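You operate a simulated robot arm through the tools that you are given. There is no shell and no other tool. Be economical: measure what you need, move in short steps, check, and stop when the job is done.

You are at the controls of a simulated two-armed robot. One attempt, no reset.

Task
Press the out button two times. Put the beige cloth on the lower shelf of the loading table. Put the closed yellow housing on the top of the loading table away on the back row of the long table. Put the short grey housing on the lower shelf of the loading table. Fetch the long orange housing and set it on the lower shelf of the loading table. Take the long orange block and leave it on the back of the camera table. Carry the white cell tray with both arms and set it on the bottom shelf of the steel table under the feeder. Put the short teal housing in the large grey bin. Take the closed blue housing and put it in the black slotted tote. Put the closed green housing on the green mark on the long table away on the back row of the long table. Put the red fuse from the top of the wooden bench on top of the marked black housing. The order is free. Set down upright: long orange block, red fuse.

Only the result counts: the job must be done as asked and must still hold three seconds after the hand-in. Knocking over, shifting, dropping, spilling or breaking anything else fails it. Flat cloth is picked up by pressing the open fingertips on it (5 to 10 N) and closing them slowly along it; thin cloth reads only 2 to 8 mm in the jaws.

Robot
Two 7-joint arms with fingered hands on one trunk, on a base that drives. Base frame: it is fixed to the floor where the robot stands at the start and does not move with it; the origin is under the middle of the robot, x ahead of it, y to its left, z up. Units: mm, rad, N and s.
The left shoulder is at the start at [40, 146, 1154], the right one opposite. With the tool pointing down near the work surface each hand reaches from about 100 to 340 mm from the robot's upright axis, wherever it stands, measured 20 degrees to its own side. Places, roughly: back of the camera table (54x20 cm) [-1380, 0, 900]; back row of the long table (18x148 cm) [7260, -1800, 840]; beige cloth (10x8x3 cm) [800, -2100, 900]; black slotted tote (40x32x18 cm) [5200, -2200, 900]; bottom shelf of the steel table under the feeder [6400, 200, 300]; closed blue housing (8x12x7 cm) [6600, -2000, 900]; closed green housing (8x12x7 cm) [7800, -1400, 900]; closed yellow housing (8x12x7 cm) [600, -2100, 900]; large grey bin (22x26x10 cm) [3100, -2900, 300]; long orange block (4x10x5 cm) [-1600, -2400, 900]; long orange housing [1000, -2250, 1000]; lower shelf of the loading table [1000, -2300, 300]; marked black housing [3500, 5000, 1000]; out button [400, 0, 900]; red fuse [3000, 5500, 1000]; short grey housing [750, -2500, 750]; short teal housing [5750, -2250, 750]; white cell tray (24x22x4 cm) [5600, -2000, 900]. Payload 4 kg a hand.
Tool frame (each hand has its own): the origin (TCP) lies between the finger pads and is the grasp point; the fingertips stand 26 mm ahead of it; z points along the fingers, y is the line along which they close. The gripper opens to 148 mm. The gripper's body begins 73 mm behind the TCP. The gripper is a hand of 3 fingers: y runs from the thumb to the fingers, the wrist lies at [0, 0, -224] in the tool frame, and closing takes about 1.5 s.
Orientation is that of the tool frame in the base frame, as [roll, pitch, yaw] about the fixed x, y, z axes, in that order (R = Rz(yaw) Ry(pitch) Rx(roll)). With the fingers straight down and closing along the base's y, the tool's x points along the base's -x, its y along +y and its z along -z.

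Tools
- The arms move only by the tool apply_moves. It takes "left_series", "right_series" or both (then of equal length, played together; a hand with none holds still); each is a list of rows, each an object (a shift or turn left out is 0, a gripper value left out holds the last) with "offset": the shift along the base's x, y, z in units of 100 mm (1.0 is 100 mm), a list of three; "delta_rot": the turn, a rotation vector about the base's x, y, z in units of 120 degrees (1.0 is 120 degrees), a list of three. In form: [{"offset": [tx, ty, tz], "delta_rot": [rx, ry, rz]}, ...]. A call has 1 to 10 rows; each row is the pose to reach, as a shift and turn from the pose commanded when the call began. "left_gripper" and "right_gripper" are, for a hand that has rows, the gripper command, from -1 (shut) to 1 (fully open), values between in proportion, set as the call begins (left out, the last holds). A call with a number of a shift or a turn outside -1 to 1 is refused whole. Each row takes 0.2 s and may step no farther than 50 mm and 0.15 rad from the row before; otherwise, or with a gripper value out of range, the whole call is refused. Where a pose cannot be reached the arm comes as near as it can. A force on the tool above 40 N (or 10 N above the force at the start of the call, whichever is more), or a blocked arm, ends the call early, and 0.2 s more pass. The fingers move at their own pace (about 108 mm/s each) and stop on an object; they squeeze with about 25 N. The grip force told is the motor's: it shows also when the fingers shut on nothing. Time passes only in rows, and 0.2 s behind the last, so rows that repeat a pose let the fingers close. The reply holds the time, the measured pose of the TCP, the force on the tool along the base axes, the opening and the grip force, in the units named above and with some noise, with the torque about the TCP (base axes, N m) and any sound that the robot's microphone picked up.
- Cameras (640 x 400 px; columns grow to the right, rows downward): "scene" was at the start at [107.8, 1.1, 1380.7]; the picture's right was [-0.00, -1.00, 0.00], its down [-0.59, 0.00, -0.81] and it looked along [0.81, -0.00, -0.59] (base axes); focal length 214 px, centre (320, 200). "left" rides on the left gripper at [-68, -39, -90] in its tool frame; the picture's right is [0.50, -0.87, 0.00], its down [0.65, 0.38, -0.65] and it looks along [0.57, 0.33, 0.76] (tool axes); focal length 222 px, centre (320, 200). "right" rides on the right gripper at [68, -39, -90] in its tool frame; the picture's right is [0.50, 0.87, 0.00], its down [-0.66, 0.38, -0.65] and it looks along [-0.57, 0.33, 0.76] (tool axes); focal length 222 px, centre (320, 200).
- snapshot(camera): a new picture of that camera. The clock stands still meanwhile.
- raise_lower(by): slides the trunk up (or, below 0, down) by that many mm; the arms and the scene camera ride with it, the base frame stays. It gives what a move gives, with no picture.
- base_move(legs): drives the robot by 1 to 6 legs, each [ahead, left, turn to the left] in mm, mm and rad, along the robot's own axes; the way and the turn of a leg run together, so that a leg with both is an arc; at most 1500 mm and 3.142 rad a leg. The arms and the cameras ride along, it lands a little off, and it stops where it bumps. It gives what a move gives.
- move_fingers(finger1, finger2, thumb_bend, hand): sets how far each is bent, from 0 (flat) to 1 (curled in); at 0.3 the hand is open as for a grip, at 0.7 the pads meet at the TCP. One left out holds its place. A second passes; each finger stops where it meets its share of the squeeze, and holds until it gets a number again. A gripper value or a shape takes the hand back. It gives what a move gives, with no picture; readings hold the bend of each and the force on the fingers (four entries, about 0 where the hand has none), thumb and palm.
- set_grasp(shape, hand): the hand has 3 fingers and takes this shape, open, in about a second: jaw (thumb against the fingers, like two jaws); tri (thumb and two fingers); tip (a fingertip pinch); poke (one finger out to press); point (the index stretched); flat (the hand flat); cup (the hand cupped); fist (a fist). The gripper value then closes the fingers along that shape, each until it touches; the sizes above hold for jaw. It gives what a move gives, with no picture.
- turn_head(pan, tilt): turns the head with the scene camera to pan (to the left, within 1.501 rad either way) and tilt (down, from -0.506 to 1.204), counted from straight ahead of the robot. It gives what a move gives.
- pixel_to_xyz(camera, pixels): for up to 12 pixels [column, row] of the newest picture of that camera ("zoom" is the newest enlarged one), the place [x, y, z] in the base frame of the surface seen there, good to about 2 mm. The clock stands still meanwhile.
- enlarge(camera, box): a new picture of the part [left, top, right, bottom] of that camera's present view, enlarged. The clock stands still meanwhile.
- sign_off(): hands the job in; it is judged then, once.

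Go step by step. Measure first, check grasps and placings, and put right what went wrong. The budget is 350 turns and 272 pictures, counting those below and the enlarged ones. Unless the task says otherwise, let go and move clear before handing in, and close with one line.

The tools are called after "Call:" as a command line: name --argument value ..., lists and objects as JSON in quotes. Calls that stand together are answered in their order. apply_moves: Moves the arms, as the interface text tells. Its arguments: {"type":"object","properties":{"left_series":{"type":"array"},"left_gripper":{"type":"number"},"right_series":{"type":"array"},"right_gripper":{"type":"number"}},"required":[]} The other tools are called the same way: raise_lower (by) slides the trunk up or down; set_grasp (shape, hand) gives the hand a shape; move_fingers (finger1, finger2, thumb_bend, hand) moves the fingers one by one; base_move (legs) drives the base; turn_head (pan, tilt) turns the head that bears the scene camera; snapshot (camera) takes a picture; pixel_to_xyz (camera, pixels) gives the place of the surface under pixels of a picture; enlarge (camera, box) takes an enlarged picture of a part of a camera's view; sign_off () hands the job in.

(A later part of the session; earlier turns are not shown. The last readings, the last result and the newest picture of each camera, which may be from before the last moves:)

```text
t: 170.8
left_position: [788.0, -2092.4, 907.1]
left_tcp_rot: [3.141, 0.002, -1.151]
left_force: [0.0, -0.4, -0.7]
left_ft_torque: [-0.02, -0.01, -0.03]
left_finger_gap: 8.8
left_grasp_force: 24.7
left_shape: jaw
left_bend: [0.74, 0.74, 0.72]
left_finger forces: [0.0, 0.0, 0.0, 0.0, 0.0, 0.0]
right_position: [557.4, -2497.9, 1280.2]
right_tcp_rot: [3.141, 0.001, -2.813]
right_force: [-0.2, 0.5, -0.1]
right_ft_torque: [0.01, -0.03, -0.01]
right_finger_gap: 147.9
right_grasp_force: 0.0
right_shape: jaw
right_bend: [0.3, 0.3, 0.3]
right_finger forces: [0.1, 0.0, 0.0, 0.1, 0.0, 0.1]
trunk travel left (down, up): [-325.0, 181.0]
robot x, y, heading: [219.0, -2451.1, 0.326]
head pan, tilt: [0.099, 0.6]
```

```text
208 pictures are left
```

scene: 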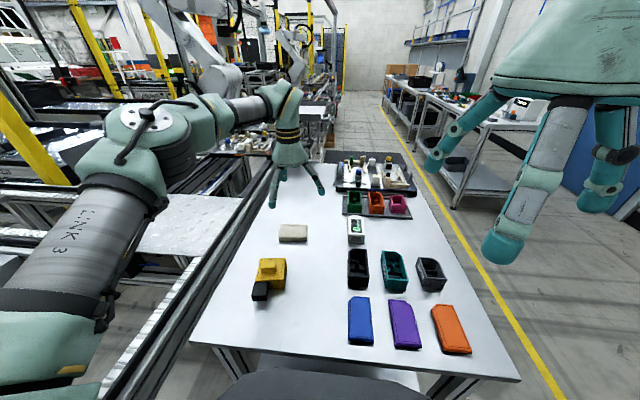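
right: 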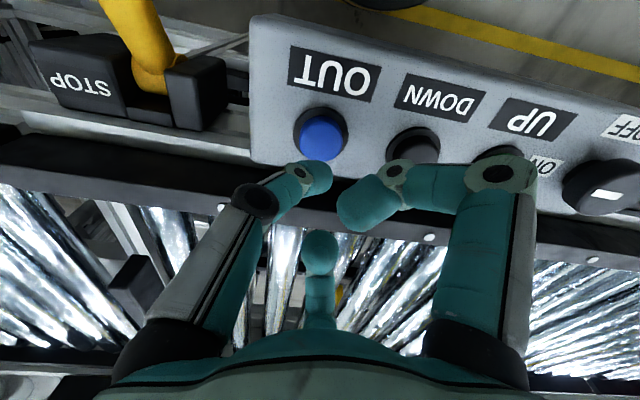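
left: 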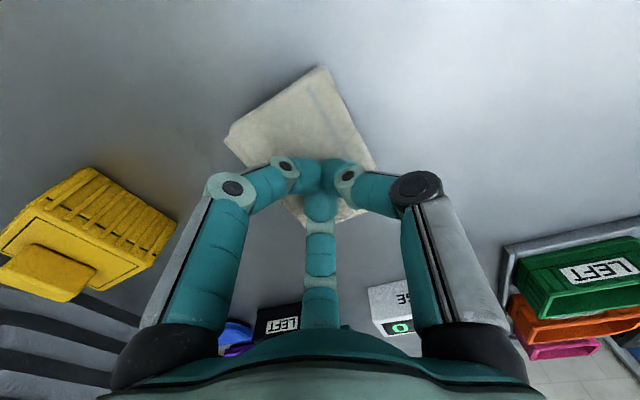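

Gap 8.8 mm at 25 N – looks like cloth in the pinch. Lift and look.

Call:
apply_moves --left_series '[{"offset": [0, 0, 0.2]}, {"offset": [0, 0, 0.5]}, {"offset": [0, 0, 0.9]}, {"offset": [0, 0, 1.0]}]'

Call:
snapshot --camera "scene"

```text
t: 171.8
left_position: [786.0, -2095.7, 1008.4]
left_tcp_rot: [3.142, 0.003, -1.151]
left_force: [-0.1, -0.1, -0.2]
left_ft_torque: [0.04, 0.01, -0.01]
left_finger_gap: 9.2
left_grasp_force: 25.6
left_shape: jaw
left_bend: [0.74, 0.74, 0.72]
left_finger forces: [0.0, 0.0, 0.0, 0.0, 0.0, 0.0]
right_position: [557.5, -2496.6, 1279.9]
right_tcp_rot: [-3.141, 0.001, -2.813]
right_force: [0.1, -0.5, -0.3]
right_ft_torque: [-0.02, -0.02, -0.02]
right_finger_gap: 148.0
right_grasp_force: 0.0
right_shape: jaw
right_bend: [0.3, 0.3, 0.3]
right_finger forces: [0.0, 0.0, 0.0, 0.0, 0.0, 0.0]
trunk travel left (down, up): [-325.0, 181.0]
robot x, y, heading: [219.4, -2452.9, 0.327]
head pan, tilt: [0.099, 0.6]
```

```text
207 pictures are left
```

scene: 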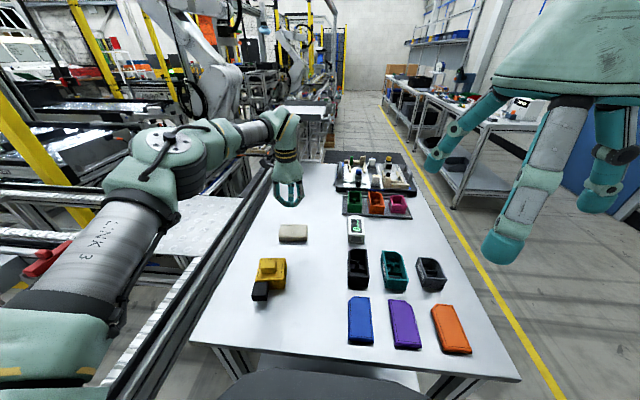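

The cloth stayed put: the fingertips just slid over it. So I use the side grip: open, straddle its 60 mm side, close low.

Call:
apply_moves --left_series '[{"offset": [0.02, 0.03, 0]}, {"offset": [0.02, 0.03, 0]}, {"offset": [0.02, 0.03, 0]}, {"offset": [0.02, 0.03, -0.1]}, {"offset": [0.02, 0.03, -0.4]}, {"offset": [0.02, 0.03, -0.8]}, {"offset": [0.02, 0.03, -1.0]}]' --left_gripper 1

Call:
snapshot --camera "left"

```text
t: 173.4
left_position: [790.9, -2090.6, 909.0]
left_tcp_rot: [-3.141, 0.002, -1.15]
left_force: [1.0, 0.2, 0.1]
left_ft_torque: [-0.01, -0.03, 0.0]
left_finger_gap: 147.7
left_grasp_force: 0.1
left_shape: jaw
left_bend: [0.3, 0.3, 0.3]
left_finger forces: [0.0, 0.0, 0.0, 0.1, 0.1, 0.1]
right_position: [557.6, -2497.0, 1279.6]
right_tcp_rot: [-3.141, 0.003, -2.814]
right_force: [-0.1, 0.0, 0.3]
right_ft_torque: [0.0, 0.01, 0.01]
right_finger_gap: 148.0
right_grasp_force: 0.0
right_shape: jaw
right_bend: [0.3, 0.3, 0.3]
right_finger forces: [0.1, 0.0, 0.0, 0.0, 0.0, 0.1]
trunk travel left (down, up): [-325.0, 181.0]
robot x, y, heading: [224.6, -2449.4, 0.33]
head pan, tilt: [0.099, 0.6]
```

```text
206 pictures are left
```

left: 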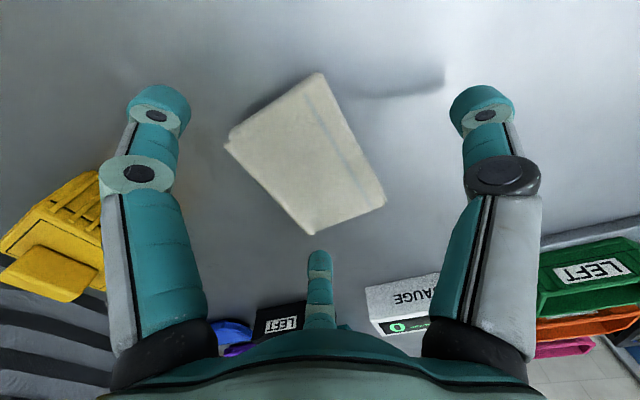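

Call:
pixel_to_xyz --camera "left" --pixels '[[317, 78], [230, 144], [312, 228], [382, 195], [304, 155]]'

Call:
apply_moves --left_series '[{"offset": [-0.02, -0.01, -0.1]}, {"offset": [-0.03, -0.02, -0.18]}, {"offset": [-0.03, -0.02, -0.22]}]'

```text
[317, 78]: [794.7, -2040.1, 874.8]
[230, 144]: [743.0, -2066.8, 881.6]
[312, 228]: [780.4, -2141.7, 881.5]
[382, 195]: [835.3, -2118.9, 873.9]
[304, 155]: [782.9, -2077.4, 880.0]
```

```text
t: 174.2
left_position: [787.6, -2089.2, 885.1]
left_tcp_rot: [-3.142, 0.003, -1.15]
left_force: [-0.2, 0.4, 0.7]
left_ft_torque: [-0.04, -0.02, -0.01]
left_finger_gap: 148.0
left_grasp_force: 0.1
left_shape: jaw
left_bend: [0.3, 0.3, 0.3]
left_finger forces: [0.3, 0.7, 0.0, 0.0, 0.4, 0.0]
right_position: [556.3, -2496.7, 1280.3]
right_tcp_rot: [-3.141, 0.003, -2.813]
right_force: [1.0, -0.3, -0.1]
right_ft_torque: [0.04, 0.0, 0.03]
right_finger_gap: 148.0
right_grasp_force: 0.1
right_shape: jaw
right_bend: [0.3, 0.3, 0.3]
right_finger forces: [0.0, 0.0, 0.0, 0.1, 0.0, 0.1]
trunk travel left (down, up): [-325.0, 181.0]
robot x, y, heading: [223.9, -2449.3, 0.328]
head pan, tilt: [0.099, 0.6]
```

The tips are just touching the table. I lift 2 mm, correct 3 mm in y and close.

Call:
apply_moves --left_series '[{"offset": [0, -0.03, 0.025]}, {"offset": [0, -0.03, 0.025]}, {"offset": [0, -0.03, 0.025]}, {"offset": [0, -0.03, 0.025]}, {"offset": [0, -0.03, 0.025]}, {"offset": [0, -0.03, 0.025]}, {"offset": [0, -0.03, 0.025]}]' --left_gripper -1

Call:
snapshot --camera "left"

```text
t: 175.8
left_position: [787.4, -2095.1, 888.3]
left_tcp_rot: [-3.14, 0.001, -1.15]
left_force: [0.2, -1.2, 4.9]
left_ft_torque: [-0.3, 0.15, 0.0]
left_finger_gap: 49.7
left_grasp_force: 24.9
left_shape: jaw
left_bend: [0.3, 0.29, 0.66]
left_finger forces: [17.5, 21.2, 0.0, 0.1, 17.0, 0.1]
right_position: [556.7, -2498.1, 1280.6]
right_tcp_rot: [-3.141, 0.005, -2.813]
right_force: [-0.4, 0.1, -0.4]
right_ft_torque: [-0.01, 0.0, 0.02]
right_finger_gap: 148.0
right_grasp_force: 0.1
right_shape: jaw
right_bend: [0.3, 0.3, 0.3]
right_finger forces: [0.0, 0.1, 0.0, 0.0, 0.0, 0.1]
trunk travel left (down, up): [-325.0, 181.0]
robot x, y, heading: [222.1, -2446.6, 0.333]
head pan, tilt: [0.099, 0.6]
```

```text
205 pictures are left
```

left: 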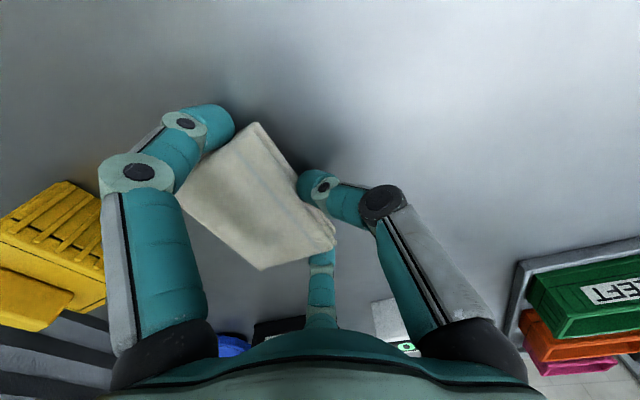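

All three digits hold it now (gap 50 mm, ~17–21 N). Lift and check.

Call:
apply_moves --left_series '[{"offset": [0, 0, 0.1]}, {"offset": [0, 0, 0.3]}, {"offset": [0, 0, 0.6]}, {"offset": [0, 0, 1.0]}]'

Call:
snapshot --camera "scene"

```text
t: 176.8
left_position: [784.9, -2096.3, 986.3]
left_tcp_rot: [-3.14, 0.004, -1.151]
left_force: [-0.9, 0.9, -0.5]
left_ft_torque: [0.01, -0.02, 0.01]
left_finger_gap: 49.5
left_grasp_force: 25.7
left_shape: jaw
left_bend: [0.3, 0.3, 0.65]
left_finger forces: [17.4, 18.6, 0.0, 0.1, 18.8, 0.0]
right_position: [556.5, -2497.4, 1280.0]
right_tcp_rot: [3.141, 0.002, -2.814]
right_force: [0.0, -0.3, -0.5]
right_ft_torque: [-0.02, 0.0, -0.01]
right_finger_gap: 147.9
right_grasp_force: 0.0
right_shape: jaw
right_bend: [0.3, 0.3, 0.3]
right_finger forces: [0.0, 0.1, 0.1, 0.0, 0.1, 0.0]
trunk travel left (down, up): [-325.0, 181.0]
robot x, y, heading: [222.3, -2451.2, 0.331]
head pan, tilt: [0.099, 0.6]
```

```text
204 pictures are left
```

scene: 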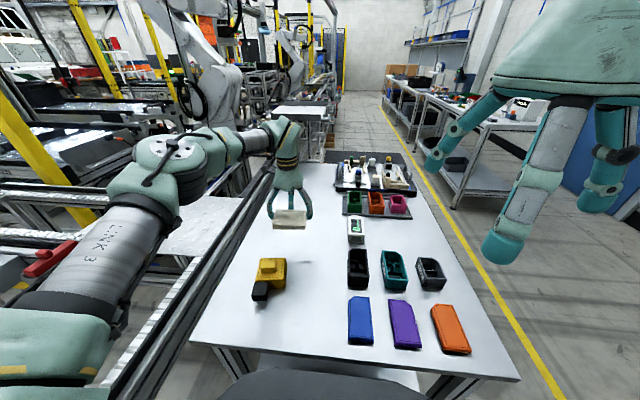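

The cloth is held. I raise it and draw it back toward me above the yellow housing.

Call:
apply_moves --left_series '[{"offset": [0, 0, 0.45]}, {"offset": [0, 0, 0.9]}, {"offset": [-0.3, -0.1, 1.0]}, {"offset": [-0.6, -0.2, 1.0]}, {"offset": [-0.95, -0.32, 1.0]}]'

Call:
apply_moves --left_series '[{"offset": [-0.45, -0.15, 0]}, {"offset": [-0.9, -0.3, 0]}, {"offset": [-0.95, -0.32, 0]}]' --right_series '[{"offset": [-0.3, 0, 0]}, {"offset": [-0.6, 0, 0]}, {"offset": [-0.95, -0.0, 0]}]'

Call:
base_move --legs '[[-260, 0, 0]]'

Call:
raise_lower --by -320

Call:
snapshot --camera "scene"

```text
t: 178.0
left_position: [692.3, -2128.5, 1086.6]
left_tcp_rot: [-3.139, 0.002, -1.151]
left_force: [1.5, -0.6, -0.5]
left_ft_torque: [0.03, -0.06, -0.02]
left_finger_gap: 49.7
left_grasp_force: 25.2
left_shape: jaw
left_bend: [0.3, 0.3, 0.65]
left_finger forces: [17.6, 18.6, 0.0, 0.0, 18.9, 0.1]
right_position: [556.8, -2496.1, 1280.5]
right_tcp_rot: [-3.141, 0.004, -2.813]
right_force: [0.2, 0.9, 0.3]
right_ft_torque: [0.0, -0.04, 0.0]
right_finger_gap: 148.1
right_grasp_force: 0.1
right_shape: jaw
right_bend: [0.3, 0.3, 0.3]
right_finger forces: [0.0, 0.0, 0.1, 0.0, 0.1, 0.1]
trunk travel left (down, up): [-325.0, 181.0]
robot x, y, heading: [223.0, -2448.8, 0.326]
head pan, tilt: [0.099, 0.6]
```

```text
t: 178.8
left_position: [599.9, -2162.1, 1083.6]
left_tcp_rot: [-3.14, 0.002, -1.15]
left_force: [0.4, -0.7, -0.3]
left_ft_torque: [0.02, 0.01, -0.01]
left_finger_gap: 49.8
left_grasp_force: 25.1
left_shape: jaw
left_bend: [0.3, 0.3, 0.65]
left_finger forces: [17.6, 18.6, 0.1, 0.1, 18.8, 0.1]
right_position: [462.6, -2497.1, 1280.6]
right_tcp_rot: [-3.14, 0.001, -2.815]
right_force: [-0.1, -0.3, -0.4]
right_ft_torque: [0.04, -0.01, -0.03]
right_finger_gap: 147.9
right_grasp_force: 0.1
right_shape: jaw
right_bend: [0.3, 0.3, 0.3]
right_finger forces: [0.1, 0.0, 0.0, 0.1, 0.0, 0.0]
trunk travel left (down, up): [-325.0, 181.0]
robot x, y, heading: [225.2, -2449.1, 0.322]
head pan, tilt: [0.099, 0.6]
```

```text
t: 180.6
left_position: [359.4, -2242.0, 1082.8]
left_tcp_rot: [3.14, 0.003, -1.144]
left_force: [-0.2, 0.3, -0.6]
left_ft_torque: [-0.02, -0.02, -0.01]
left_finger_gap: 49.7
left_grasp_force: 25.1
left_shape: jaw
left_bend: [0.3, 0.3, 0.65]
left_finger forces: [17.5, 18.6, 0.0, 0.1, 18.8, 0.0]
right_position: [224.2, -2577.3, 1281.1]
right_tcp_rot: [-3.141, 0.003, -2.81]
right_force: [-0.2, -0.4, 0.0]
right_ft_torque: [-0.04, 0.0, -0.02]
right_finger_gap: 148.0
right_grasp_force: 0.1
right_shape: jaw
right_bend: [0.3, 0.3, 0.3]
right_finger forces: [0.0, 0.0, 0.0, 0.0, 0.1, 0.0]
trunk travel left (down, up): [-325.0, 181.0]
robot x, y, heading: [-18.8, -2535.0, 0.331]
head pan, tilt: [0.099, 0.6]
```

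```text
t: 183.8
left_position: [359.4, -2248.3, 766.8]
left_tcp_rot: [-3.137, 0.01, -1.149]
left_force: [-0.2, -0.3, -0.9]
left_ft_torque: [0.01, -0.09, 0.01]
left_finger_gap: 49.9
left_grasp_force: 24.7
left_shape: jaw
left_bend: [0.3, 0.3, 0.65]
left_finger forces: [17.6, 18.7, 0.1, 0.0, 18.5, 0.0]
right_position: [224.2, -2584.6, 962.3]
right_tcp_rot: [3.136, 0.002, -2.809]
right_force: [-0.5, -0.6, -0.6]
right_ft_torque: [-0.01, 0.0, 0.02]
right_finger_gap: 147.9
right_grasp_force: 0.0
right_shape: jaw
right_bend: [0.3, 0.3, 0.3]
right_finger forces: [0.1, 0.0, 0.0, 0.0, 0.0, 0.1]
trunk travel left (down, up): [-5.0, 501.0]
robot x, y, heading: [-12.9, -2531.6, 0.33]
head pan, tilt: [0.099, 0.6]
```

```text
203 pictures are left
```

scene: 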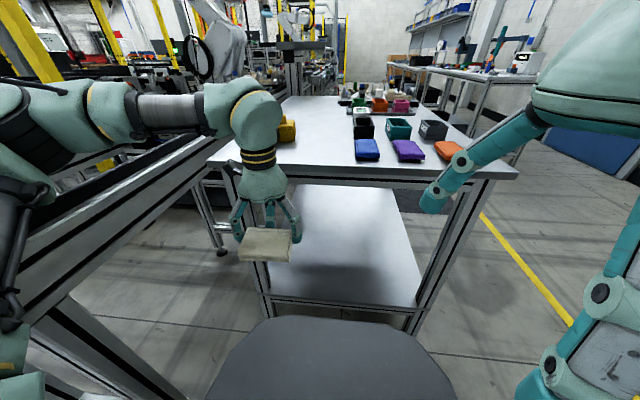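

Before lowering the arm, I check the left arm's position against the conveyor rail at left.

Call:
pixel_to_xyz --camera "scene" --pixels '[[20, 180], [10, 330], [10, 130], [100, 110], [60, 250], [120, 200], [250, 110], [20, 230], [8, 380], [265, 255]]'

Call:
turn_head --pan 1.0 --tilt 0.6

Call:
snapshot --camera "scene"

```text
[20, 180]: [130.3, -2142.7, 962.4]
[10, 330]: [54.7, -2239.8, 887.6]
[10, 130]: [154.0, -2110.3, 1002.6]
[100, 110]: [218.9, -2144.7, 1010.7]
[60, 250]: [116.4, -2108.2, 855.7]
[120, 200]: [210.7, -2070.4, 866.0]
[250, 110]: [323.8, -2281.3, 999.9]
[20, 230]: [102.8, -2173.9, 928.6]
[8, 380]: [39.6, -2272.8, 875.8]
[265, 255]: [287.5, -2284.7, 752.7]
```

```text
t: 185.0
left_position: [359.1, -2247.4, 768.1]
left_tcp_rot: [-3.138, 0.011, -1.147]
left_force: [-0.6, -0.8, -0.8]
left_ft_torque: [0.02, 0.02, -0.01]
left_finger_gap: 49.6
left_grasp_force: 24.9
left_shape: jaw
left_bend: [0.3, 0.3, 0.65]
left_finger forces: [17.6, 18.8, 0.0, 0.0, 18.5, 0.0]
right_position: [225.4, -2584.7, 962.3]
right_tcp_rot: [3.134, 0.003, -2.81]
right_force: [-0.2, 0.0, 0.5]
right_ft_torque: [-0.02, 0.02, 0.01]
right_finger_gap: 147.9
right_grasp_force: 0.0
right_shape: jaw
right_bend: [0.3, 0.3, 0.3]
right_finger forces: [0.0, 0.0, 0.0, 0.0, 0.0, 0.1]
trunk travel left (down, up): [-5.0, 501.0]
robot x, y, heading: [-19.5, -2530.8, 0.33]
head pan, tilt: [1.0, 0.6]
```

```text
202 pictures are left
```

scene: 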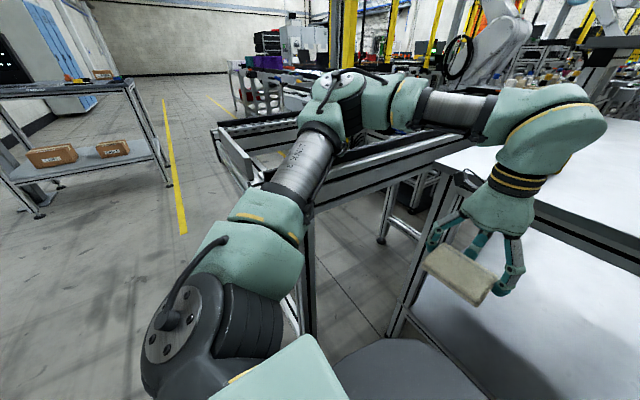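

The elbow hovers right above the rail. I shift the robot 250 mm right before lowering the arm, so it enters under the middle of the table.

Call:
base_move --legs '[[0, -250, 0]]'

Call:
apply_moves --left_series '[{"offset": [0, 0, -0.45]}, {"offset": [0, 0, -0.9]}, {"offset": [0, 0, -1.0]}]' --right_series '[{"offset": [0, 0, 0.45]}, {"offset": [0, 0, 0.9]}, {"offset": [0, 0, 1.0]}]'

Call:
apply_moves --left_series '[{"offset": [0, 0, -0.45]}, {"offset": [0, 0, -0.9]}, {"offset": [0, 0, -1.0]}]'

Call:
turn_head --pan 0.3 --tilt 0.6

Call:
snapshot --camera "scene"

```text
t: 186.8
left_position: [439.9, -2479.3, 764.6]
left_tcp_rot: [3.141, 0.004, -1.144]
left_force: [0.3, -0.4, -0.6]
left_ft_torque: [0.03, -0.03, 0.01]
left_finger_gap: 49.4
left_grasp_force: 25.0
left_shape: jaw
left_bend: [0.3, 0.3, 0.65]
left_finger forces: [17.6, 18.6, 0.0, 0.0, 18.6, 0.1]
right_position: [305.1, -2815.2, 963.5]
right_tcp_rot: [3.139, 0.003, -2.806]
right_force: [-0.5, -0.3, 0.6]
right_ft_torque: [0.03, 0.01, 0.01]
right_finger_gap: 147.7
right_grasp_force: 0.0
right_shape: jaw
right_bend: [0.3, 0.3, 0.3]
right_finger forces: [0.1, 0.0, 0.0, 0.0, 0.0, 0.0]
trunk travel left (down, up): [-5.0, 501.0]
robot x, y, heading: [65.4, -2770.9, 0.331]
head pan, tilt: [1.0, 0.6]
```

```text
t: 187.6
left_position: [439.6, -2481.4, 665.6]
left_tcp_rot: [-3.141, 0.003, -1.143]
left_force: [-0.6, -0.1, -0.4]
left_ft_torque: [-0.02, -0.01, 0.0]
left_finger_gap: 49.7
left_grasp_force: 25.1
left_shape: jaw
left_bend: [0.3, 0.3, 0.65]
left_finger forces: [17.5, 18.8, 0.0, 0.1, 18.5, 0.0]
right_position: [306.0, -2814.4, 1063.6]
right_tcp_rot: [3.14, 0.001, -2.807]
right_force: [0.0, -0.1, 0.3]
right_ft_torque: [0.01, -0.01, 0.02]
right_finger_gap: 147.9
right_grasp_force: 0.0
right_shape: jaw
right_bend: [0.3, 0.3, 0.3]
right_finger forces: [0.0, 0.2, 0.0, 0.0, 0.1, 0.0]
trunk travel left (down, up): [-5.0, 501.0]
robot x, y, heading: [65.8, -2767.0, 0.331]
head pan, tilt: [1.0, 0.6]
```

```text
t: 188.4
left_position: [440.8, -2479.1, 564.8]
left_tcp_rot: [3.141, 0.004, -1.143]
left_force: [0.1, 0.6, 0.1]
left_ft_torque: [0.01, -0.04, 0.01]
left_finger_gap: 49.6
left_grasp_force: 25.2
left_shape: jaw
left_bend: [0.3, 0.3, 0.65]
left_finger forces: [17.7, 18.8, 0.0, 0.1, 18.5, 0.1]
right_position: [305.4, -2814.9, 1062.3]
right_tcp_rot: [3.142, 0.001, -2.806]
right_force: [-0.3, -0.8, 0.2]
right_ft_torque: [0.0, 0.0, -0.01]
right_finger_gap: 148.0
right_grasp_force: 0.1
right_shape: jaw
right_bend: [0.3, 0.3, 0.3]
right_finger forces: [0.0, 0.0, 0.1, 0.1, 0.0, 0.0]
trunk travel left (down, up): [-5.0, 501.0]
robot x, y, heading: [62.3, -2770.7, 0.334]
head pan, tilt: [1.0, 0.6]
```

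```text
t: 189.5
left_position: [442.2, -2480.0, 566.1]
left_tcp_rot: [-3.141, 0.004, -1.145]
left_force: [-0.3, 0.4, -0.2]
left_ft_torque: [0.02, -0.03, 0.02]
left_finger_gap: 49.3
left_grasp_force: 24.7
left_shape: jaw
left_bend: [0.3, 0.3, 0.65]
left_finger forces: [17.5, 18.7, 0.0, 0.0, 18.6, 0.0]
right_position: [307.7, -2813.9, 1063.2]
right_tcp_rot: [-3.141, 0.001, -2.807]
right_force: [1.3, 0.0, -0.3]
right_ft_torque: [0.0, 0.0, 0.04]
right_finger_gap: 148.1
right_grasp_force: 0.0
right_shape: jaw
right_bend: [0.3, 0.3, 0.3]
right_finger forces: [0.0, 0.0, 0.1, 0.0, 0.1, 0.0]
trunk travel left (down, up): [-5.0, 501.0]
robot x, y, heading: [65.7, -2769.1, 0.331]
head pan, tilt: [0.3, 0.6]
```

```text
201 pictures are left
```

scene: 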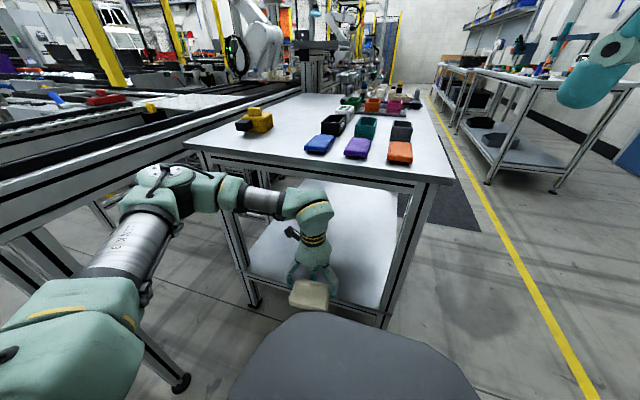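

Looks good. I lower another 160 mm and check the elbow height against the table frame.

Call:
apply_moves --left_series '[{"offset": [0, 0, -0.45]}, {"offset": [0, 0, -0.9]}, {"offset": [0, 0, -1.0]}]'

Call:
apply_moves --left_series '[{"offset": [0, 0, -0.45]}, {"offset": [0, 0, -0.6]}]'

Call:
snapshot --camera "scene"

Call:
pixel_to_xyz --camera "scene" --pixels '[[160, 190], [210, 200], [265, 215], [310, 230], [350, 175], [355, 183], [120, 240], [235, 190], [310, 320]]'

```text
t: 190.3
left_position: [441.5, -2478.5, 466.1]
left_tcp_rot: [-3.141, 0.004, -1.143]
left_force: [-0.1, 0.4, -0.4]
left_ft_torque: [-0.02, -0.04, 0.01]
left_finger_gap: 49.2
left_grasp_force: 24.7
left_shape: jaw
left_bend: [0.3, 0.3, 0.65]
left_finger forces: [17.6, 18.7, 0.1, 0.0, 18.4, 0.0]
right_position: [306.3, -2814.5, 1062.4]
right_tcp_rot: [-3.142, 0.002, -2.805]
right_force: [0.5, 0.5, 0.0]
right_ft_torque: [0.01, -0.02, 0.0]
right_finger_gap: 148.0
right_grasp_force: 0.0
right_shape: jaw
right_bend: [0.3, 0.3, 0.3]
right_finger forces: [0.0, 0.0, 0.0, 0.0, 0.1, 0.0]
trunk travel left (down, up): [-5.0, 501.0]
robot x, y, heading: [69.8, -2770.5, 0.338]
head pan, tilt: [0.3, 0.6]
```

```text
t: 190.9
left_position: [443.1, -2477.9, 405.8]
left_tcp_rot: [-3.141, 0.001, -1.143]
left_force: [-0.2, -0.3, -0.8]
left_ft_torque: [0.01, 0.0, 0.0]
left_finger_gap: 49.7
left_grasp_force: 25.0
left_shape: jaw
left_bend: [0.3, 0.3, 0.65]
left_finger forces: [17.6, 18.7, 0.1, 0.1, 18.3, 0.0]
right_position: [305.8, -2816.2, 1061.8]
right_tcp_rot: [3.141, 0.002, -2.806]
right_force: [-0.1, 0.2, -0.1]
right_ft_torque: [0.0, 0.02, -0.01]
right_finger_gap: 147.7
right_grasp_force: 0.0
right_shape: jaw
right_bend: [0.3, 0.3, 0.3]
right_finger forces: [0.2, 0.1, 0.0, 0.0, 0.0, 0.1]
trunk travel left (down, up): [-5.0, 501.0]
robot x, y, heading: [67.3, -2767.8, 0.333]
head pan, tilt: [0.3, 0.6]
```

```text
200 pictures are left
```

scene: 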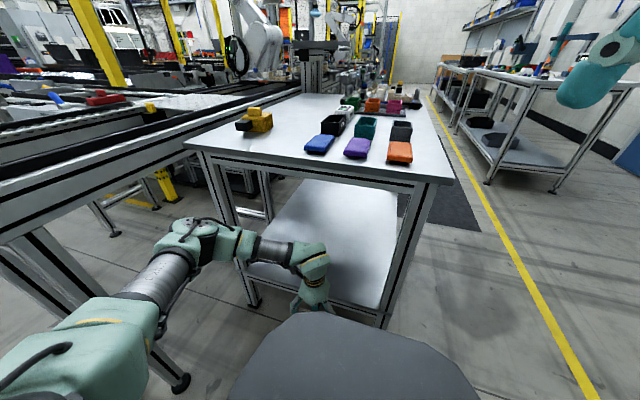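

```text
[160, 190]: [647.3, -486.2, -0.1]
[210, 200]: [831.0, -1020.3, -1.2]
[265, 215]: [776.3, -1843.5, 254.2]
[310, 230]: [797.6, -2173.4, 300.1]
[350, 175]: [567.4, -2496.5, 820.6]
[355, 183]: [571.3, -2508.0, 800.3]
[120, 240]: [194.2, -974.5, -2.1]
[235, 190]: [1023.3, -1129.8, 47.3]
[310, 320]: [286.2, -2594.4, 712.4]
```

Call:
pixel_to_xyz --camera "scene" --pixels '[[185, 222], [225, 230], [270, 245], [310, 245], [150, 270], [130, 300], [315, 290], [190, 245]]'

Call:
base_move --legs '[[150, 0, 0]]'

Call:
snapshot --camera "scene"

Call:
snapshot --camera "left"

```text
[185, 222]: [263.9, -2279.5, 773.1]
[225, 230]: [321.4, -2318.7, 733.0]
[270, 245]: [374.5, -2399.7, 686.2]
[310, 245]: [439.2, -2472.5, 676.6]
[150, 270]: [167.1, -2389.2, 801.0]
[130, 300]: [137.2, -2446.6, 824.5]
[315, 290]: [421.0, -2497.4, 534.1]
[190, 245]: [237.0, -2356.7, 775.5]
```

```text
t: 192.3
left_position: [584.4, -2425.3, 406.1]
left_tcp_rot: [3.14, 0.003, -1.14]
left_force: [0.0, -0.7, 0.0]
left_ft_torque: [0.02, -0.04, -0.01]
left_finger_gap: 49.6
left_grasp_force: 24.6
left_shape: jaw
left_bend: [0.3, 0.3, 0.65]
left_finger forces: [17.7, 18.7, 0.0, 0.1, 18.4, 0.0]
right_position: [449.6, -2763.9, 1062.9]
right_tcp_rot: [3.141, 0.0, -2.803]
right_force: [-0.1, -0.1, 0.3]
right_ft_torque: [0.0, 0.07, 0.0]
right_finger_gap: 147.6
right_grasp_force: 0.0
right_shape: jaw
right_bend: [0.3, 0.3, 0.3]
right_finger forces: [0.0, 0.1, 0.0, 0.0, 0.1, 0.0]
trunk travel left (down, up): [-5.0, 501.0]
robot x, y, heading: [209.7, -2720.1, 0.335]
head pan, tilt: [0.3, 0.6]
```

```text
199 pictures are left
```

scene: 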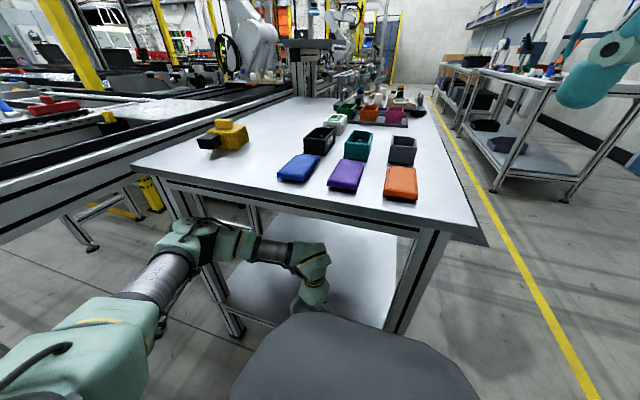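

```text
198 pictures are left
```

left: 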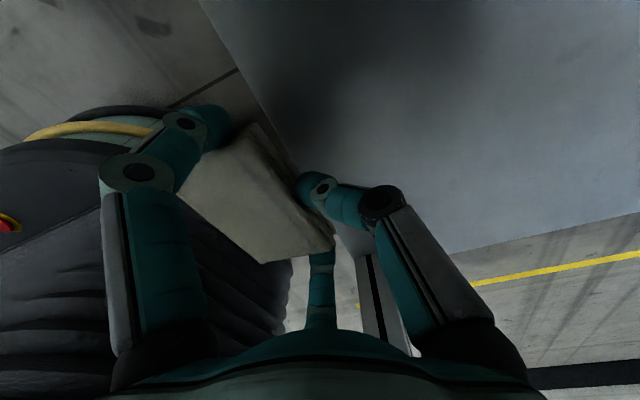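

The cloth is only just over the shelf edge. I extend the arm 70 mm further in while lowering, which keeps the elbow below the table frame.

Call:
apply_moves --left_series '[{"offset": [0.1, 0.03, -0.15]}, {"offset": [0.25, 0.08, -0.3]}, {"offset": [0.45, 0.15, -0.4]}, {"offset": [0.68, 0.23, -0.45]}, {"offset": [0.68, 0.23, -0.55]}]'

Call:
snapshot --camera "left"

Call:
snapshot --camera "scene"

```text
t: 193.5
left_position: [651.8, -2401.9, 349.6]
left_tcp_rot: [3.141, 0.002, -1.137]
left_force: [-0.5, 0.0, -0.6]
left_ft_torque: [0.03, -0.01, -0.04]
left_finger_gap: 49.5
left_grasp_force: 25.2
left_shape: jaw
left_bend: [0.3, 0.3, 0.64]
left_finger forces: [17.6, 18.7, 0.0, 0.0, 18.4, 0.0]
right_position: [449.7, -2764.8, 1062.6]
right_tcp_rot: [3.141, 0.002, -2.804]
right_force: [-0.7, -0.4, -0.8]
right_ft_torque: [-0.01, 0.0, 0.03]
right_finger_gap: 147.9
right_grasp_force: 0.0
right_shape: jaw
right_bend: [0.3, 0.3, 0.3]
right_finger forces: [0.1, 0.1, 0.0, 0.0, 0.0, 0.0]
trunk travel left (down, up): [-5.0, 501.0]
robot x, y, heading: [204.9, -2719.7, 0.338]
head pan, tilt: [0.3, 0.6]
```

```text
197 pictures are left
```

left: 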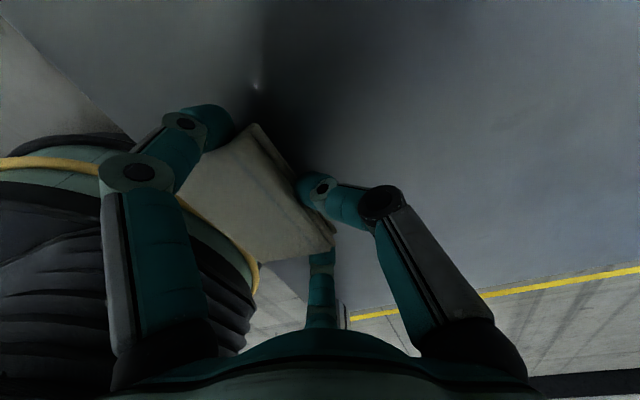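

```text
196 pictures are left
```

scene: 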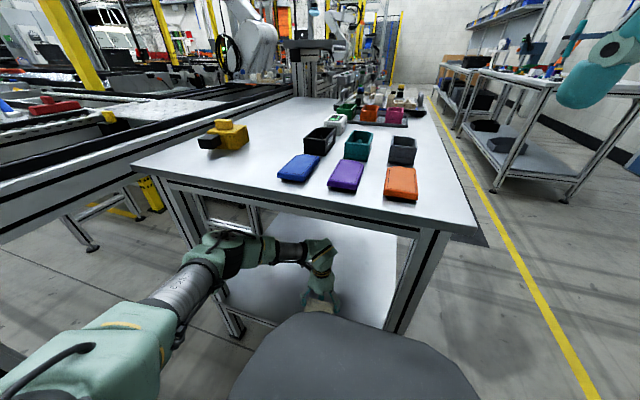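

The TCP is 130 mm inside the shelf edge. I lower gently to the shelf until contact.

Call:
apply_moves --left_series '[{"offset": [0, 0, -0.08]}, {"offset": [0, 0, -0.13]}, {"offset": [0, 0, -0.17]}, {"offset": [0, 0, -0.2]}]'

```text
t: 194.5
left_position: [652.2, -2403.1, 331.3]
left_tcp_rot: [3.141, 0.001, -1.138]
left_force: [0.8, 0.7, 1.6]
left_ft_torque: [-0.11, 0.12, -0.01]
left_finger_gap: 49.5
left_grasp_force: 25.1
left_shape: jaw
left_bend: [0.3, 0.3, 0.65]
left_finger forces: [17.5, 18.3, 0.0, 0.1, 18.1, 0.0]
right_position: [448.5, -2764.4, 1062.8]
right_tcp_rot: [3.141, 0.001, -2.802]
right_force: [0.3, 0.1, -0.1]
right_ft_torque: [-0.05, 0.0, -0.01]
right_finger_gap: 147.8
right_grasp_force: 0.0
right_shape: jaw
right_bend: [0.3, 0.3, 0.3]
right_finger forces: [0.1, 0.0, 0.0, 0.0, 0.0, 0.0]
trunk travel left (down, up): [-5.0, 501.0]
robot x, y, heading: [213.2, -2717.3, 0.339]
head pan, tilt: [0.3, 0.6]
```

Contact beginning. Open, then rise and check the cloth.

Call:
apply_moves --left_series '[{"offset": [0, 0, 0]}, {"offset": [0, 0, 0]}, {"offset": [0, 0, 0]}, {"offset": [0, 0, 0]}, {"offset": [0, 0, 0]}, {"offset": [0, 0, 0]}]' --left_gripper 1

Call:
apply_moves --left_series '[{"offset": [0, 0, 0.3]}, {"offset": [-0.1, 0, 0.6]}, {"offset": [-0.4, -0.1, 0.7]}, {"offset": [-0.75, -0.25, 0.7]}]'

Call:
snapshot --camera "left"

```text
t: 195.9
left_position: [651.4, -2404.1, 330.9]
left_tcp_rot: [-3.141, 0.001, -1.139]
left_force: [0.0, -0.5, 0.8]
left_ft_torque: [0.01, 0.02, -0.03]
left_finger_gap: 147.8
left_grasp_force: 0.1
left_shape: jaw
left_bend: [0.3, 0.3, 0.3]
left_finger forces: [0.0, 0.1, 0.1, 0.0, 0.0, 0.0]
right_position: [448.8, -2763.9, 1062.4]
right_tcp_rot: [3.142, 0.002, -2.803]
right_force: [-0.3, -0.8, 0.4]
right_ft_torque: [-0.01, 0.01, -0.02]
right_finger_gap: 148.0
right_grasp_force: 0.1
right_shape: jaw
right_bend: [0.3, 0.3, 0.3]
right_finger forces: [0.0, 0.0, 0.0, 0.0, 0.0, 0.0]
trunk travel left (down, up): [-5.0, 501.0]
robot x, y, heading: [206.5, -2718.7, 0.335]
head pan, tilt: [0.3, 0.6]
```

```text
t: 196.9
left_position: [575.9, -2430.2, 401.9]
left_tcp_rot: [-3.14, 0.004, -1.14]
left_force: [-0.1, -1.1, -0.1]
left_ft_torque: [-0.03, 0.0, 0.01]
left_finger_gap: 148.0
left_grasp_force: 0.1
left_shape: jaw
left_bend: [0.3, 0.3, 0.3]
left_finger forces: [0.0, 0.0, 0.0, 0.0, 0.1, 0.0]
right_position: [448.5, -2763.2, 1062.4]
right_tcp_rot: [-3.141, 0.001, -2.803]
right_force: [-0.8, 0.1, 0.0]
right_ft_torque: [0.02, 0.02, -0.03]
right_finger_gap: 147.8
right_grasp_force: 0.1
right_shape: jaw
right_bend: [0.3, 0.3, 0.3]
right_finger forces: [0.0, 0.0, 0.1, 0.1, 0.0, 0.1]
trunk travel left (down, up): [-5.0, 501.0]
robot x, y, heading: [205.9, -2719.7, 0.335]
head pan, tilt: [0.3, 0.6]
```

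```text
195 pictures are left
```

left: 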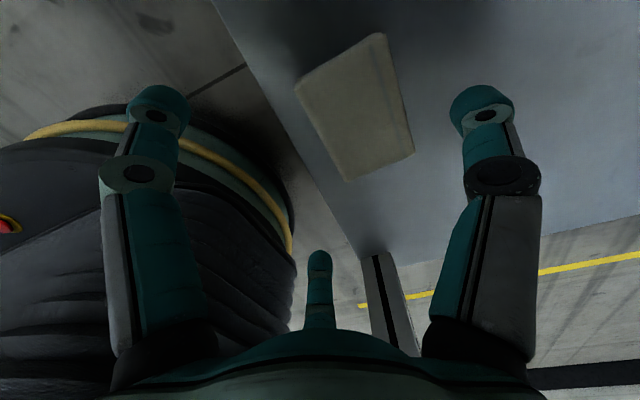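

The cloth rests on the lower shelf. I back out, raise arm and trunk, and drive round to the table's right side for the grey and orange housings.

Call:
base_move --legs '[[-250, 0, 0]]'

Call:
raise_lower --by 320

Call:
apply_moves --left_series '[{"offset": [0, 0, 0.45], "delta_rot": [0, 0, -0.069]}, {"offset": [0, 0, 0.9], "delta_rot": [0, 0, -0.138]}, {"offset": [0, 0, 1.0], "delta_rot": [0, 0, -0.207]}, {"offset": [0, 0, 1.0], "delta_rot": [0, 0, -0.276]}, {"offset": [0, 0, 1.0], "delta_rot": [0, 0, -0.345]}, {"offset": [0, 0, 1.0], "delta_rot": [0, 0, -0.414]}, {"offset": [0, 0, 1.0], "delta_rot": [0, 0, -0.483]}, {"offset": [0, 0, 1.0], "delta_rot": [0, 0, -0.552]}, {"offset": [0, 0, 1.0], "delta_rot": [0, 0, -0.621]}, {"offset": [0, 0, 1.0], "delta_rot": [0, 0, -0.69]}]'

Call:
apply_moves --left_series '[{"offset": [0, 0, 0.45], "delta_rot": [0, 0, -0.069]}, {"offset": [0, 0, 0.9], "delta_rot": [0, 0, -0.1]}, {"offset": [0, 0, 1.0], "delta_rot": [0, 0, -0.1]}]'

Call:
apply_moves --left_series '[{"offset": [-0.2, -0.07, 0.45]}, {"offset": [-0.4, -0.14, 0.9]}, {"offset": [-0.6, -0.2, 1.0]}]'

Call:
base_move --legs '[[0, -560, 0], [1000, 0, 0], [0, 0, 1.559]]'

Call:
turn_head --pan 0 --tilt 0.7

Call:
snapshot --camera "scene"

```text
t: 198.7
left_position: [336.2, -2513.3, 401.3]
left_tcp_rot: [-3.141, 0.001, -1.138]
left_force: [-0.8, -0.4, -0.1]
left_ft_torque: [0.0, 0.0, -0.01]
left_finger_gap: 147.7
left_grasp_force: 0.1
left_shape: jaw
left_bend: [0.3, 0.3, 0.3]
left_finger forces: [0.1, 0.0, 0.0, 0.0, 0.0, 0.0]
right_position: [209.6, -2848.3, 1063.2]
right_tcp_rot: [3.141, 0.002, -2.803]
right_force: [-0.7, 0.1, -0.2]
right_ft_torque: [0.02, -0.05, 0.01]
right_finger_gap: 148.0
right_grasp_force: 0.0
right_shape: jaw
right_bend: [0.3, 0.3, 0.3]
right_finger forces: [0.1, 0.0, 0.1, 0.1, 0.0, 0.0]
trunk travel left (down, up): [-5.0, 501.0]
robot x, y, heading: [-30.7, -2805.1, 0.34]
head pan, tilt: [0.3, 0.6]
```

```text
t: 201.9
left_position: [336.2, -2512.5, 720.6]
left_tcp_rot: [-3.141, 0.001, -1.138]
left_force: [0.2, -0.4, -0.6]
left_ft_torque: [0.0, 0.0, 0.01]
left_finger_gap: 147.9
left_grasp_force: 0.0
left_shape: jaw
left_bend: [0.3, 0.3, 0.3]
left_finger forces: [0.1, 0.0, 0.1, 0.0, 0.0, 0.0]
right_position: [210.5, -2847.9, 1380.7]
right_tcp_rot: [-3.141, 0.002, -2.803]
right_force: [1.1, -1.0, 0.8]
right_ft_torque: [-0.03, 0.01, 0.0]
right_finger_gap: 147.7
right_grasp_force: 0.2
right_shape: jaw
right_bend: [0.3, 0.3, 0.3]
right_finger forces: [0.0, 0.1, 0.0, 0.0, 0.1, 0.1]
trunk travel left (down, up): [-325.0, 181.0]
robot x, y, heading: [-36.4, -2805.6, 0.341]
head pan, tilt: [0.3, 0.6]
```

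```text
t: 204.1
left_position: [337.1, -2513.6, 821.4]
left_tcp_rot: [-3.141, 0.002, -2.588]
left_force: [0.3, 0.8, -0.2]
left_ft_torque: [0.0, -0.02, -0.04]
left_finger_gap: 147.9
left_grasp_force: 0.0
left_shape: jaw
left_bend: [0.3, 0.3, 0.3]
left_finger forces: [0.0, 0.0, 0.0, 0.1, 0.1, 0.0]
right_position: [208.9, -2848.7, 1381.3]
right_tcp_rot: [3.141, 0.002, -2.802]
right_force: [0.6, 0.0, 0.1]
right_ft_torque: [0.01, -0.02, -0.02]
right_finger_gap: 148.2
right_grasp_force: 0.0
right_shape: jaw
right_bend: [0.3, 0.3, 0.3]
right_finger forces: [0.0, 0.0, 0.0, 0.0, 0.0, 0.0]
trunk travel left (down, up): [-325.0, 181.0]
robot x, y, heading: [-32.2, -2805.4, 0.338]
head pan, tilt: [0.3, 0.6]
```

```text
t: 204.9
left_position: [336.5, -2515.3, 919.9]
left_tcp_rot: [-3.139, 0.003, -2.793]
left_force: [0.9, -0.2, 1.1]
left_ft_torque: [0.03, -0.01, 0.01]
left_finger_gap: 147.9
left_grasp_force: 0.1
left_shape: jaw
left_bend: [0.3, 0.3, 0.3]
left_finger forces: [0.1, 0.0, 0.0, 0.0, 0.0, 0.0]
right_position: [210.2, -2847.8, 1381.1]
right_tcp_rot: [3.141, 0.002, -2.803]
right_force: [-0.4, 0.1, 0.7]
right_ft_torque: [0.02, 0.03, -0.02]
right_finger_gap: 148.1
right_grasp_force: 0.1
right_shape: jaw
right_bend: [0.3, 0.3, 0.3]
right_finger forces: [0.0, 0.1, 0.1, 0.0, 0.0, 0.0]
trunk travel left (down, up): [-325.0, 181.0]
robot x, y, heading: [-30.3, -2803.6, 0.339]
head pan, tilt: [0.3, 0.6]
```

```text
t: 205.7
left_position: [277.0, -2532.7, 1020.9]
left_tcp_rot: [3.14, 0.002, -2.793]
left_force: [-0.3, -0.3, 0.1]
left_ft_torque: [0.01, 0.01, -0.03]
left_finger_gap: 148.1
left_grasp_force: 0.1
left_shape: jaw
left_bend: [0.3, 0.3, 0.3]
left_finger forces: [0.0, 0.1, 0.1, 0.0, 0.0, 0.0]
right_position: [209.3, -2848.1, 1381.4]
right_tcp_rot: [3.141, 0.001, -2.803]
right_force: [-0.1, -0.1, 0.4]
right_ft_torque: [0.0, 0.01, -0.02]
right_finger_gap: 147.6
right_grasp_force: 0.0
right_shape: jaw
right_bend: [0.3, 0.3, 0.3]
right_finger forces: [0.0, 0.0, 0.1, 0.0, 0.0, 0.1]
trunk travel left (down, up): [-325.0, 181.0]
robot x, y, heading: [-30.6, -2804.4, 0.344]
head pan, tilt: [0.3, 0.6]
```

```text
t: 217.6
left_position: [852.9, -2690.3, 1020.6]
left_tcp_rot: [-3.14, 0.004, -1.225]
left_force: [-0.1, -0.4, 0.9]
left_ft_torque: [-0.03, 0.03, 0.02]
left_finger_gap: 147.9
left_grasp_force: 0.1
left_shape: jaw
left_bend: [0.3, 0.3, 0.3]
left_finger forces: [0.1, 0.0, 0.1, 0.0, 0.0, 0.0]
right_position: [1166.8, -2757.0, 1381.0]
right_tcp_rot: [-3.14, 0.002, -1.233]
right_force: [0.1, 0.6, -0.5]
right_ft_torque: [-0.03, 0.02, 0.04]
right_finger_gap: 147.6
right_grasp_force: 0.0
right_shape: jaw
right_bend: [0.3, 0.3, 0.3]
right_finger forces: [0.0, 0.0, 0.1, 0.0, 0.1, 0.1]
trunk travel left (down, up): [-325.0, 181.0]
robot x, y, heading: [1119.9, -3001.7, 1.906]
head pan, tilt: [0.3, 0.6]
```

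```text
t: 218.4
left_position: [851.7, -2690.3, 1020.2]
left_tcp_rot: [3.141, 0.002, -1.225]
left_force: [0.9, -0.3, 0.1]
left_ft_torque: [0.01, 0.04, 0.01]
left_finger_gap: 147.7
left_grasp_force: 0.0
left_shape: jaw
left_bend: [0.3, 0.3, 0.3]
left_finger forces: [0.1, 0.0, 0.1, 0.1, 0.0, 0.0]
right_position: [1167.5, -2758.0, 1381.4]
right_tcp_rot: [3.141, 0.001, -1.234]
right_force: [0.0, -0.2, 0.2]
right_ft_torque: [0.03, 0.01, 0.0]
right_finger_gap: 147.6
right_grasp_force: 0.0
right_shape: jaw
right_bend: [0.3, 0.3, 0.3]
right_finger forces: [0.0, 0.1, 0.0, 0.0, 0.1, 0.0]
trunk travel left (down, up): [-325.0, 181.0]
robot x, y, heading: [1122.9, -3001.8, 1.904]
head pan, tilt: [0.0, 0.7]
```

```text
194 pictures are left
```

scene: 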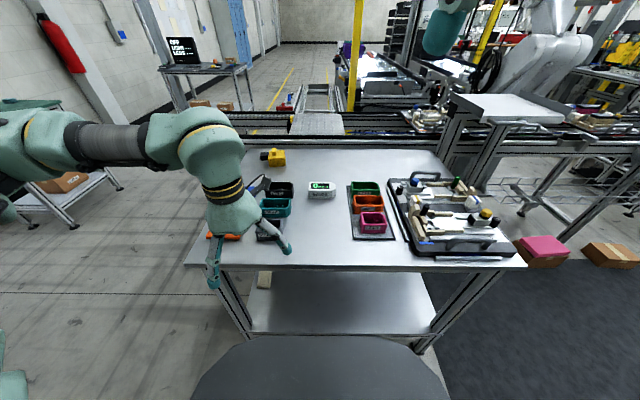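

Good side view: green/orange/pink housings stand in a tray at (368,205). I zoom in and measure them.

Call:
enlarge --camera "scene" --box '[235, 150, 415, 260]'

Call:
pixel_to_xyz --camera "scene" --pixels '[[353, 199], [384, 198], [354, 211], [385, 212], [368, 198], [358, 218], [384, 218], [383, 183], [397, 243], [520, 265], [195, 262], [365, 232]]'

```text
3.56 times, centred on (325, 205) of scene
```

zoom: 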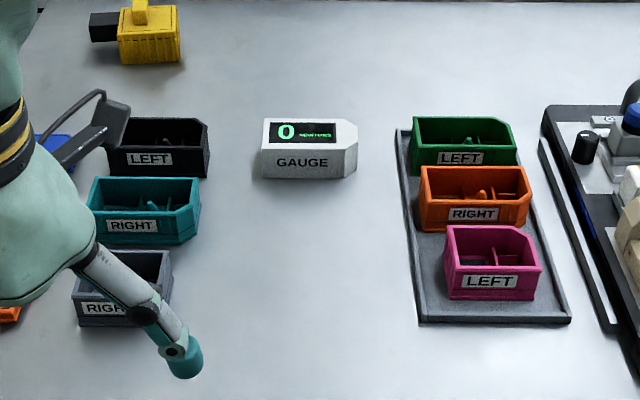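

```text
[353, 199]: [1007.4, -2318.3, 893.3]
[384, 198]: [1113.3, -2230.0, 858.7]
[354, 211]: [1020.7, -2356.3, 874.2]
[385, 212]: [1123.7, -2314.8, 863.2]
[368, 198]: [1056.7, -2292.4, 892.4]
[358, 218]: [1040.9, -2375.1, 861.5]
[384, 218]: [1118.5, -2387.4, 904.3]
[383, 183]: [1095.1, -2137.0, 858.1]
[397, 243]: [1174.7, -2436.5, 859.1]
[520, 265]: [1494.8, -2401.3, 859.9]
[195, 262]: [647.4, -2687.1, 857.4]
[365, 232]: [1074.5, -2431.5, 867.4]
```

Call:
pixel_to_xyz --camera "zoom" --pixels '[[423, 169], [520, 169], [424, 198], [517, 204], [529, 190], [470, 168], [470, 203], [416, 149], [514, 150], [448, 228], [520, 228], [470, 228]]'

Call:
pixel_to_xyz --camera "zoom" --pixels '[[90, 252], [165, 253], [80, 287], [172, 290], [95, 182], [190, 210], [88, 207], [120, 250], [100, 325], [195, 240], [470, 225], [400, 140]]'

```text
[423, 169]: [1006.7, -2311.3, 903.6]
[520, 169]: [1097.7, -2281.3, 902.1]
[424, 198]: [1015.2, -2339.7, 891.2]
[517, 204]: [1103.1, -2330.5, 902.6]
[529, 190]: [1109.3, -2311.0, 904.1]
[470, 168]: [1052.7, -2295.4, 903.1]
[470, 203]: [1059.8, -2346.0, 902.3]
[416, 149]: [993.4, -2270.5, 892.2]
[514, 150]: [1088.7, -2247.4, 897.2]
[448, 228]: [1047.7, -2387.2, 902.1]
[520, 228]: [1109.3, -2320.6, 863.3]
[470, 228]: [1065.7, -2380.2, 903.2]
```

```text
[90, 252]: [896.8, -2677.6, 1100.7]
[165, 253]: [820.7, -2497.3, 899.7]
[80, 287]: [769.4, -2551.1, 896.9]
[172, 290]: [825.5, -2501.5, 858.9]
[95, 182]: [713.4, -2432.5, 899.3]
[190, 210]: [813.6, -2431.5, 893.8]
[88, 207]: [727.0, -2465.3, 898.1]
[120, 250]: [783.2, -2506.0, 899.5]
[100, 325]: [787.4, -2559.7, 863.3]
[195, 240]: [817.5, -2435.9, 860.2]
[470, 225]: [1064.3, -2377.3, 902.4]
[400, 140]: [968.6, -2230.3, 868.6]
```

Orange: centre (1061,-2320), 97×51 mm, ~35 mm gaps to its neighbours, rim z 903. Grey: centre (803,-2528). I'll approach 160 mm and turn both hands by +90° so they close across the housings' widths.

Call:
base_move --legs '[[160, 0, -0.01]]'

Call:
apply_moves --left_series '[{"delta_rot": [0, 0, 0.07]}, {"delta_rot": [0, 0, 0.14]}, {"delta_rot": [0, 0, 0.21]}, {"delta_rot": [0, 0, 0.28]}, {"delta_rot": [0, 0, 0.35]}, {"delta_rot": [0, 0, 0.42]}, {"delta_rot": [0, 0, 0.49]}, {"delta_rot": [0, 0, 0.56]}, {"delta_rot": [0, 0, 0.63]}, {"delta_rot": [0, 0, 0.7]}]' --right_series '[{"offset": [0, 0, -0.1], "delta_rot": [0, 0, 0.07]}, {"offset": [0, 0, -0.2], "delta_rot": [0, 0, 0.14]}, {"offset": [0, 0, -0.3], "delta_rot": [0, 0, 0.21]}, {"offset": [0, 0, -0.4], "delta_rot": [0, 0, 0.28]}, {"offset": [0, 0, -0.5], "delta_rot": [0, 0, 0.35]}, {"offset": [0, 0, -0.6], "delta_rot": [0, 0, 0.42]}, {"offset": [0, 0, -0.7], "delta_rot": [0, 0, 0.49]}, {"offset": [0, 0, -0.8], "delta_rot": [0, 0, 0.56]}, {"offset": [0, 0, -0.9], "delta_rot": [0, 0, 0.63]}, {"offset": [0, 0, -1.0], "delta_rot": [0, 0, 0.7]}]' --left_gripper 0.1 --right_gripper -0.12

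Call:
snapshot --camera "scene"

```text
t: 219.8
left_position: [802.3, -2534.3, 1020.5]
left_tcp_rot: [3.141, 0.006, -1.233]
left_force: [0.0, -1.1, -0.4]
left_ft_torque: [-0.02, -0.01, -0.03]
left_finger_gap: 148.1
left_grasp_force: 0.0
left_shape: jaw
left_bend: [0.3, 0.3, 0.3]
left_finger forces: [0.1, 0.0, 0.1, 0.0, 0.0, 0.0]
right_position: [1114.7, -2605.3, 1380.6]
right_tcp_rot: [-3.141, 0.005, -1.241]
right_force: [0.2, 0.3, 0.6]
right_ft_torque: [0.04, -0.03, 0.03]
right_finger_gap: 147.7
right_grasp_force: 0.0
right_shape: jaw
right_bend: [0.3, 0.3, 0.3]
right_finger forces: [0.0, 0.0, 0.0, 0.1, 0.0, 0.0]
trunk travel left (down, up): [-325.0, 181.0]
robot x, y, heading: [1068.2, -2843.0, 1.894]
head pan, tilt: [0.0, 0.7]
```

```text
t: 222.1
left_position: [799.6, -2531.9, 1020.1]
left_tcp_rot: [3.14, 0.003, 0.234]
left_force: [-0.3, -0.4, 0.2]
left_ft_torque: [0.01, -0.01, 0.0]
left_finger_gap: 81.9
left_grasp_force: 0.1
left_shape: jaw
left_bend: [0.34, 0.34, 0.7]
left_finger forces: [0.0, 0.1, 0.1, 0.0, 0.0, 0.0]
right_position: [1116.3, -2603.1, 1281.0]
right_tcp_rot: [3.141, 0.002, 0.229]
right_force: [0.3, -0.2, -0.2]
right_ft_torque: [0.02, -0.01, 0.01]
right_finger_gap: 65.5
right_grasp_force: 0.0
right_shape: jaw
right_bend: [0.39, 0.39, 0.7]
right_finger forces: [0.0, 0.0, 0.1, 0.1, 0.0, 0.0]
trunk travel left (down, up): [-325.0, 181.0]
robot x, y, heading: [1068.6, -2845.3, 1.896]
head pan, tilt: [0.0, 0.7]
```

```text
192 pictures are left
```

scene: 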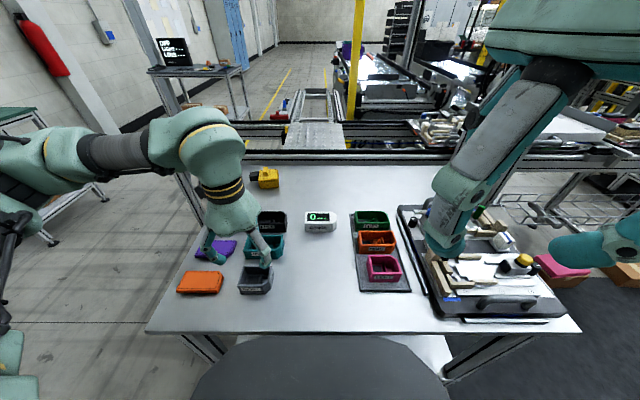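

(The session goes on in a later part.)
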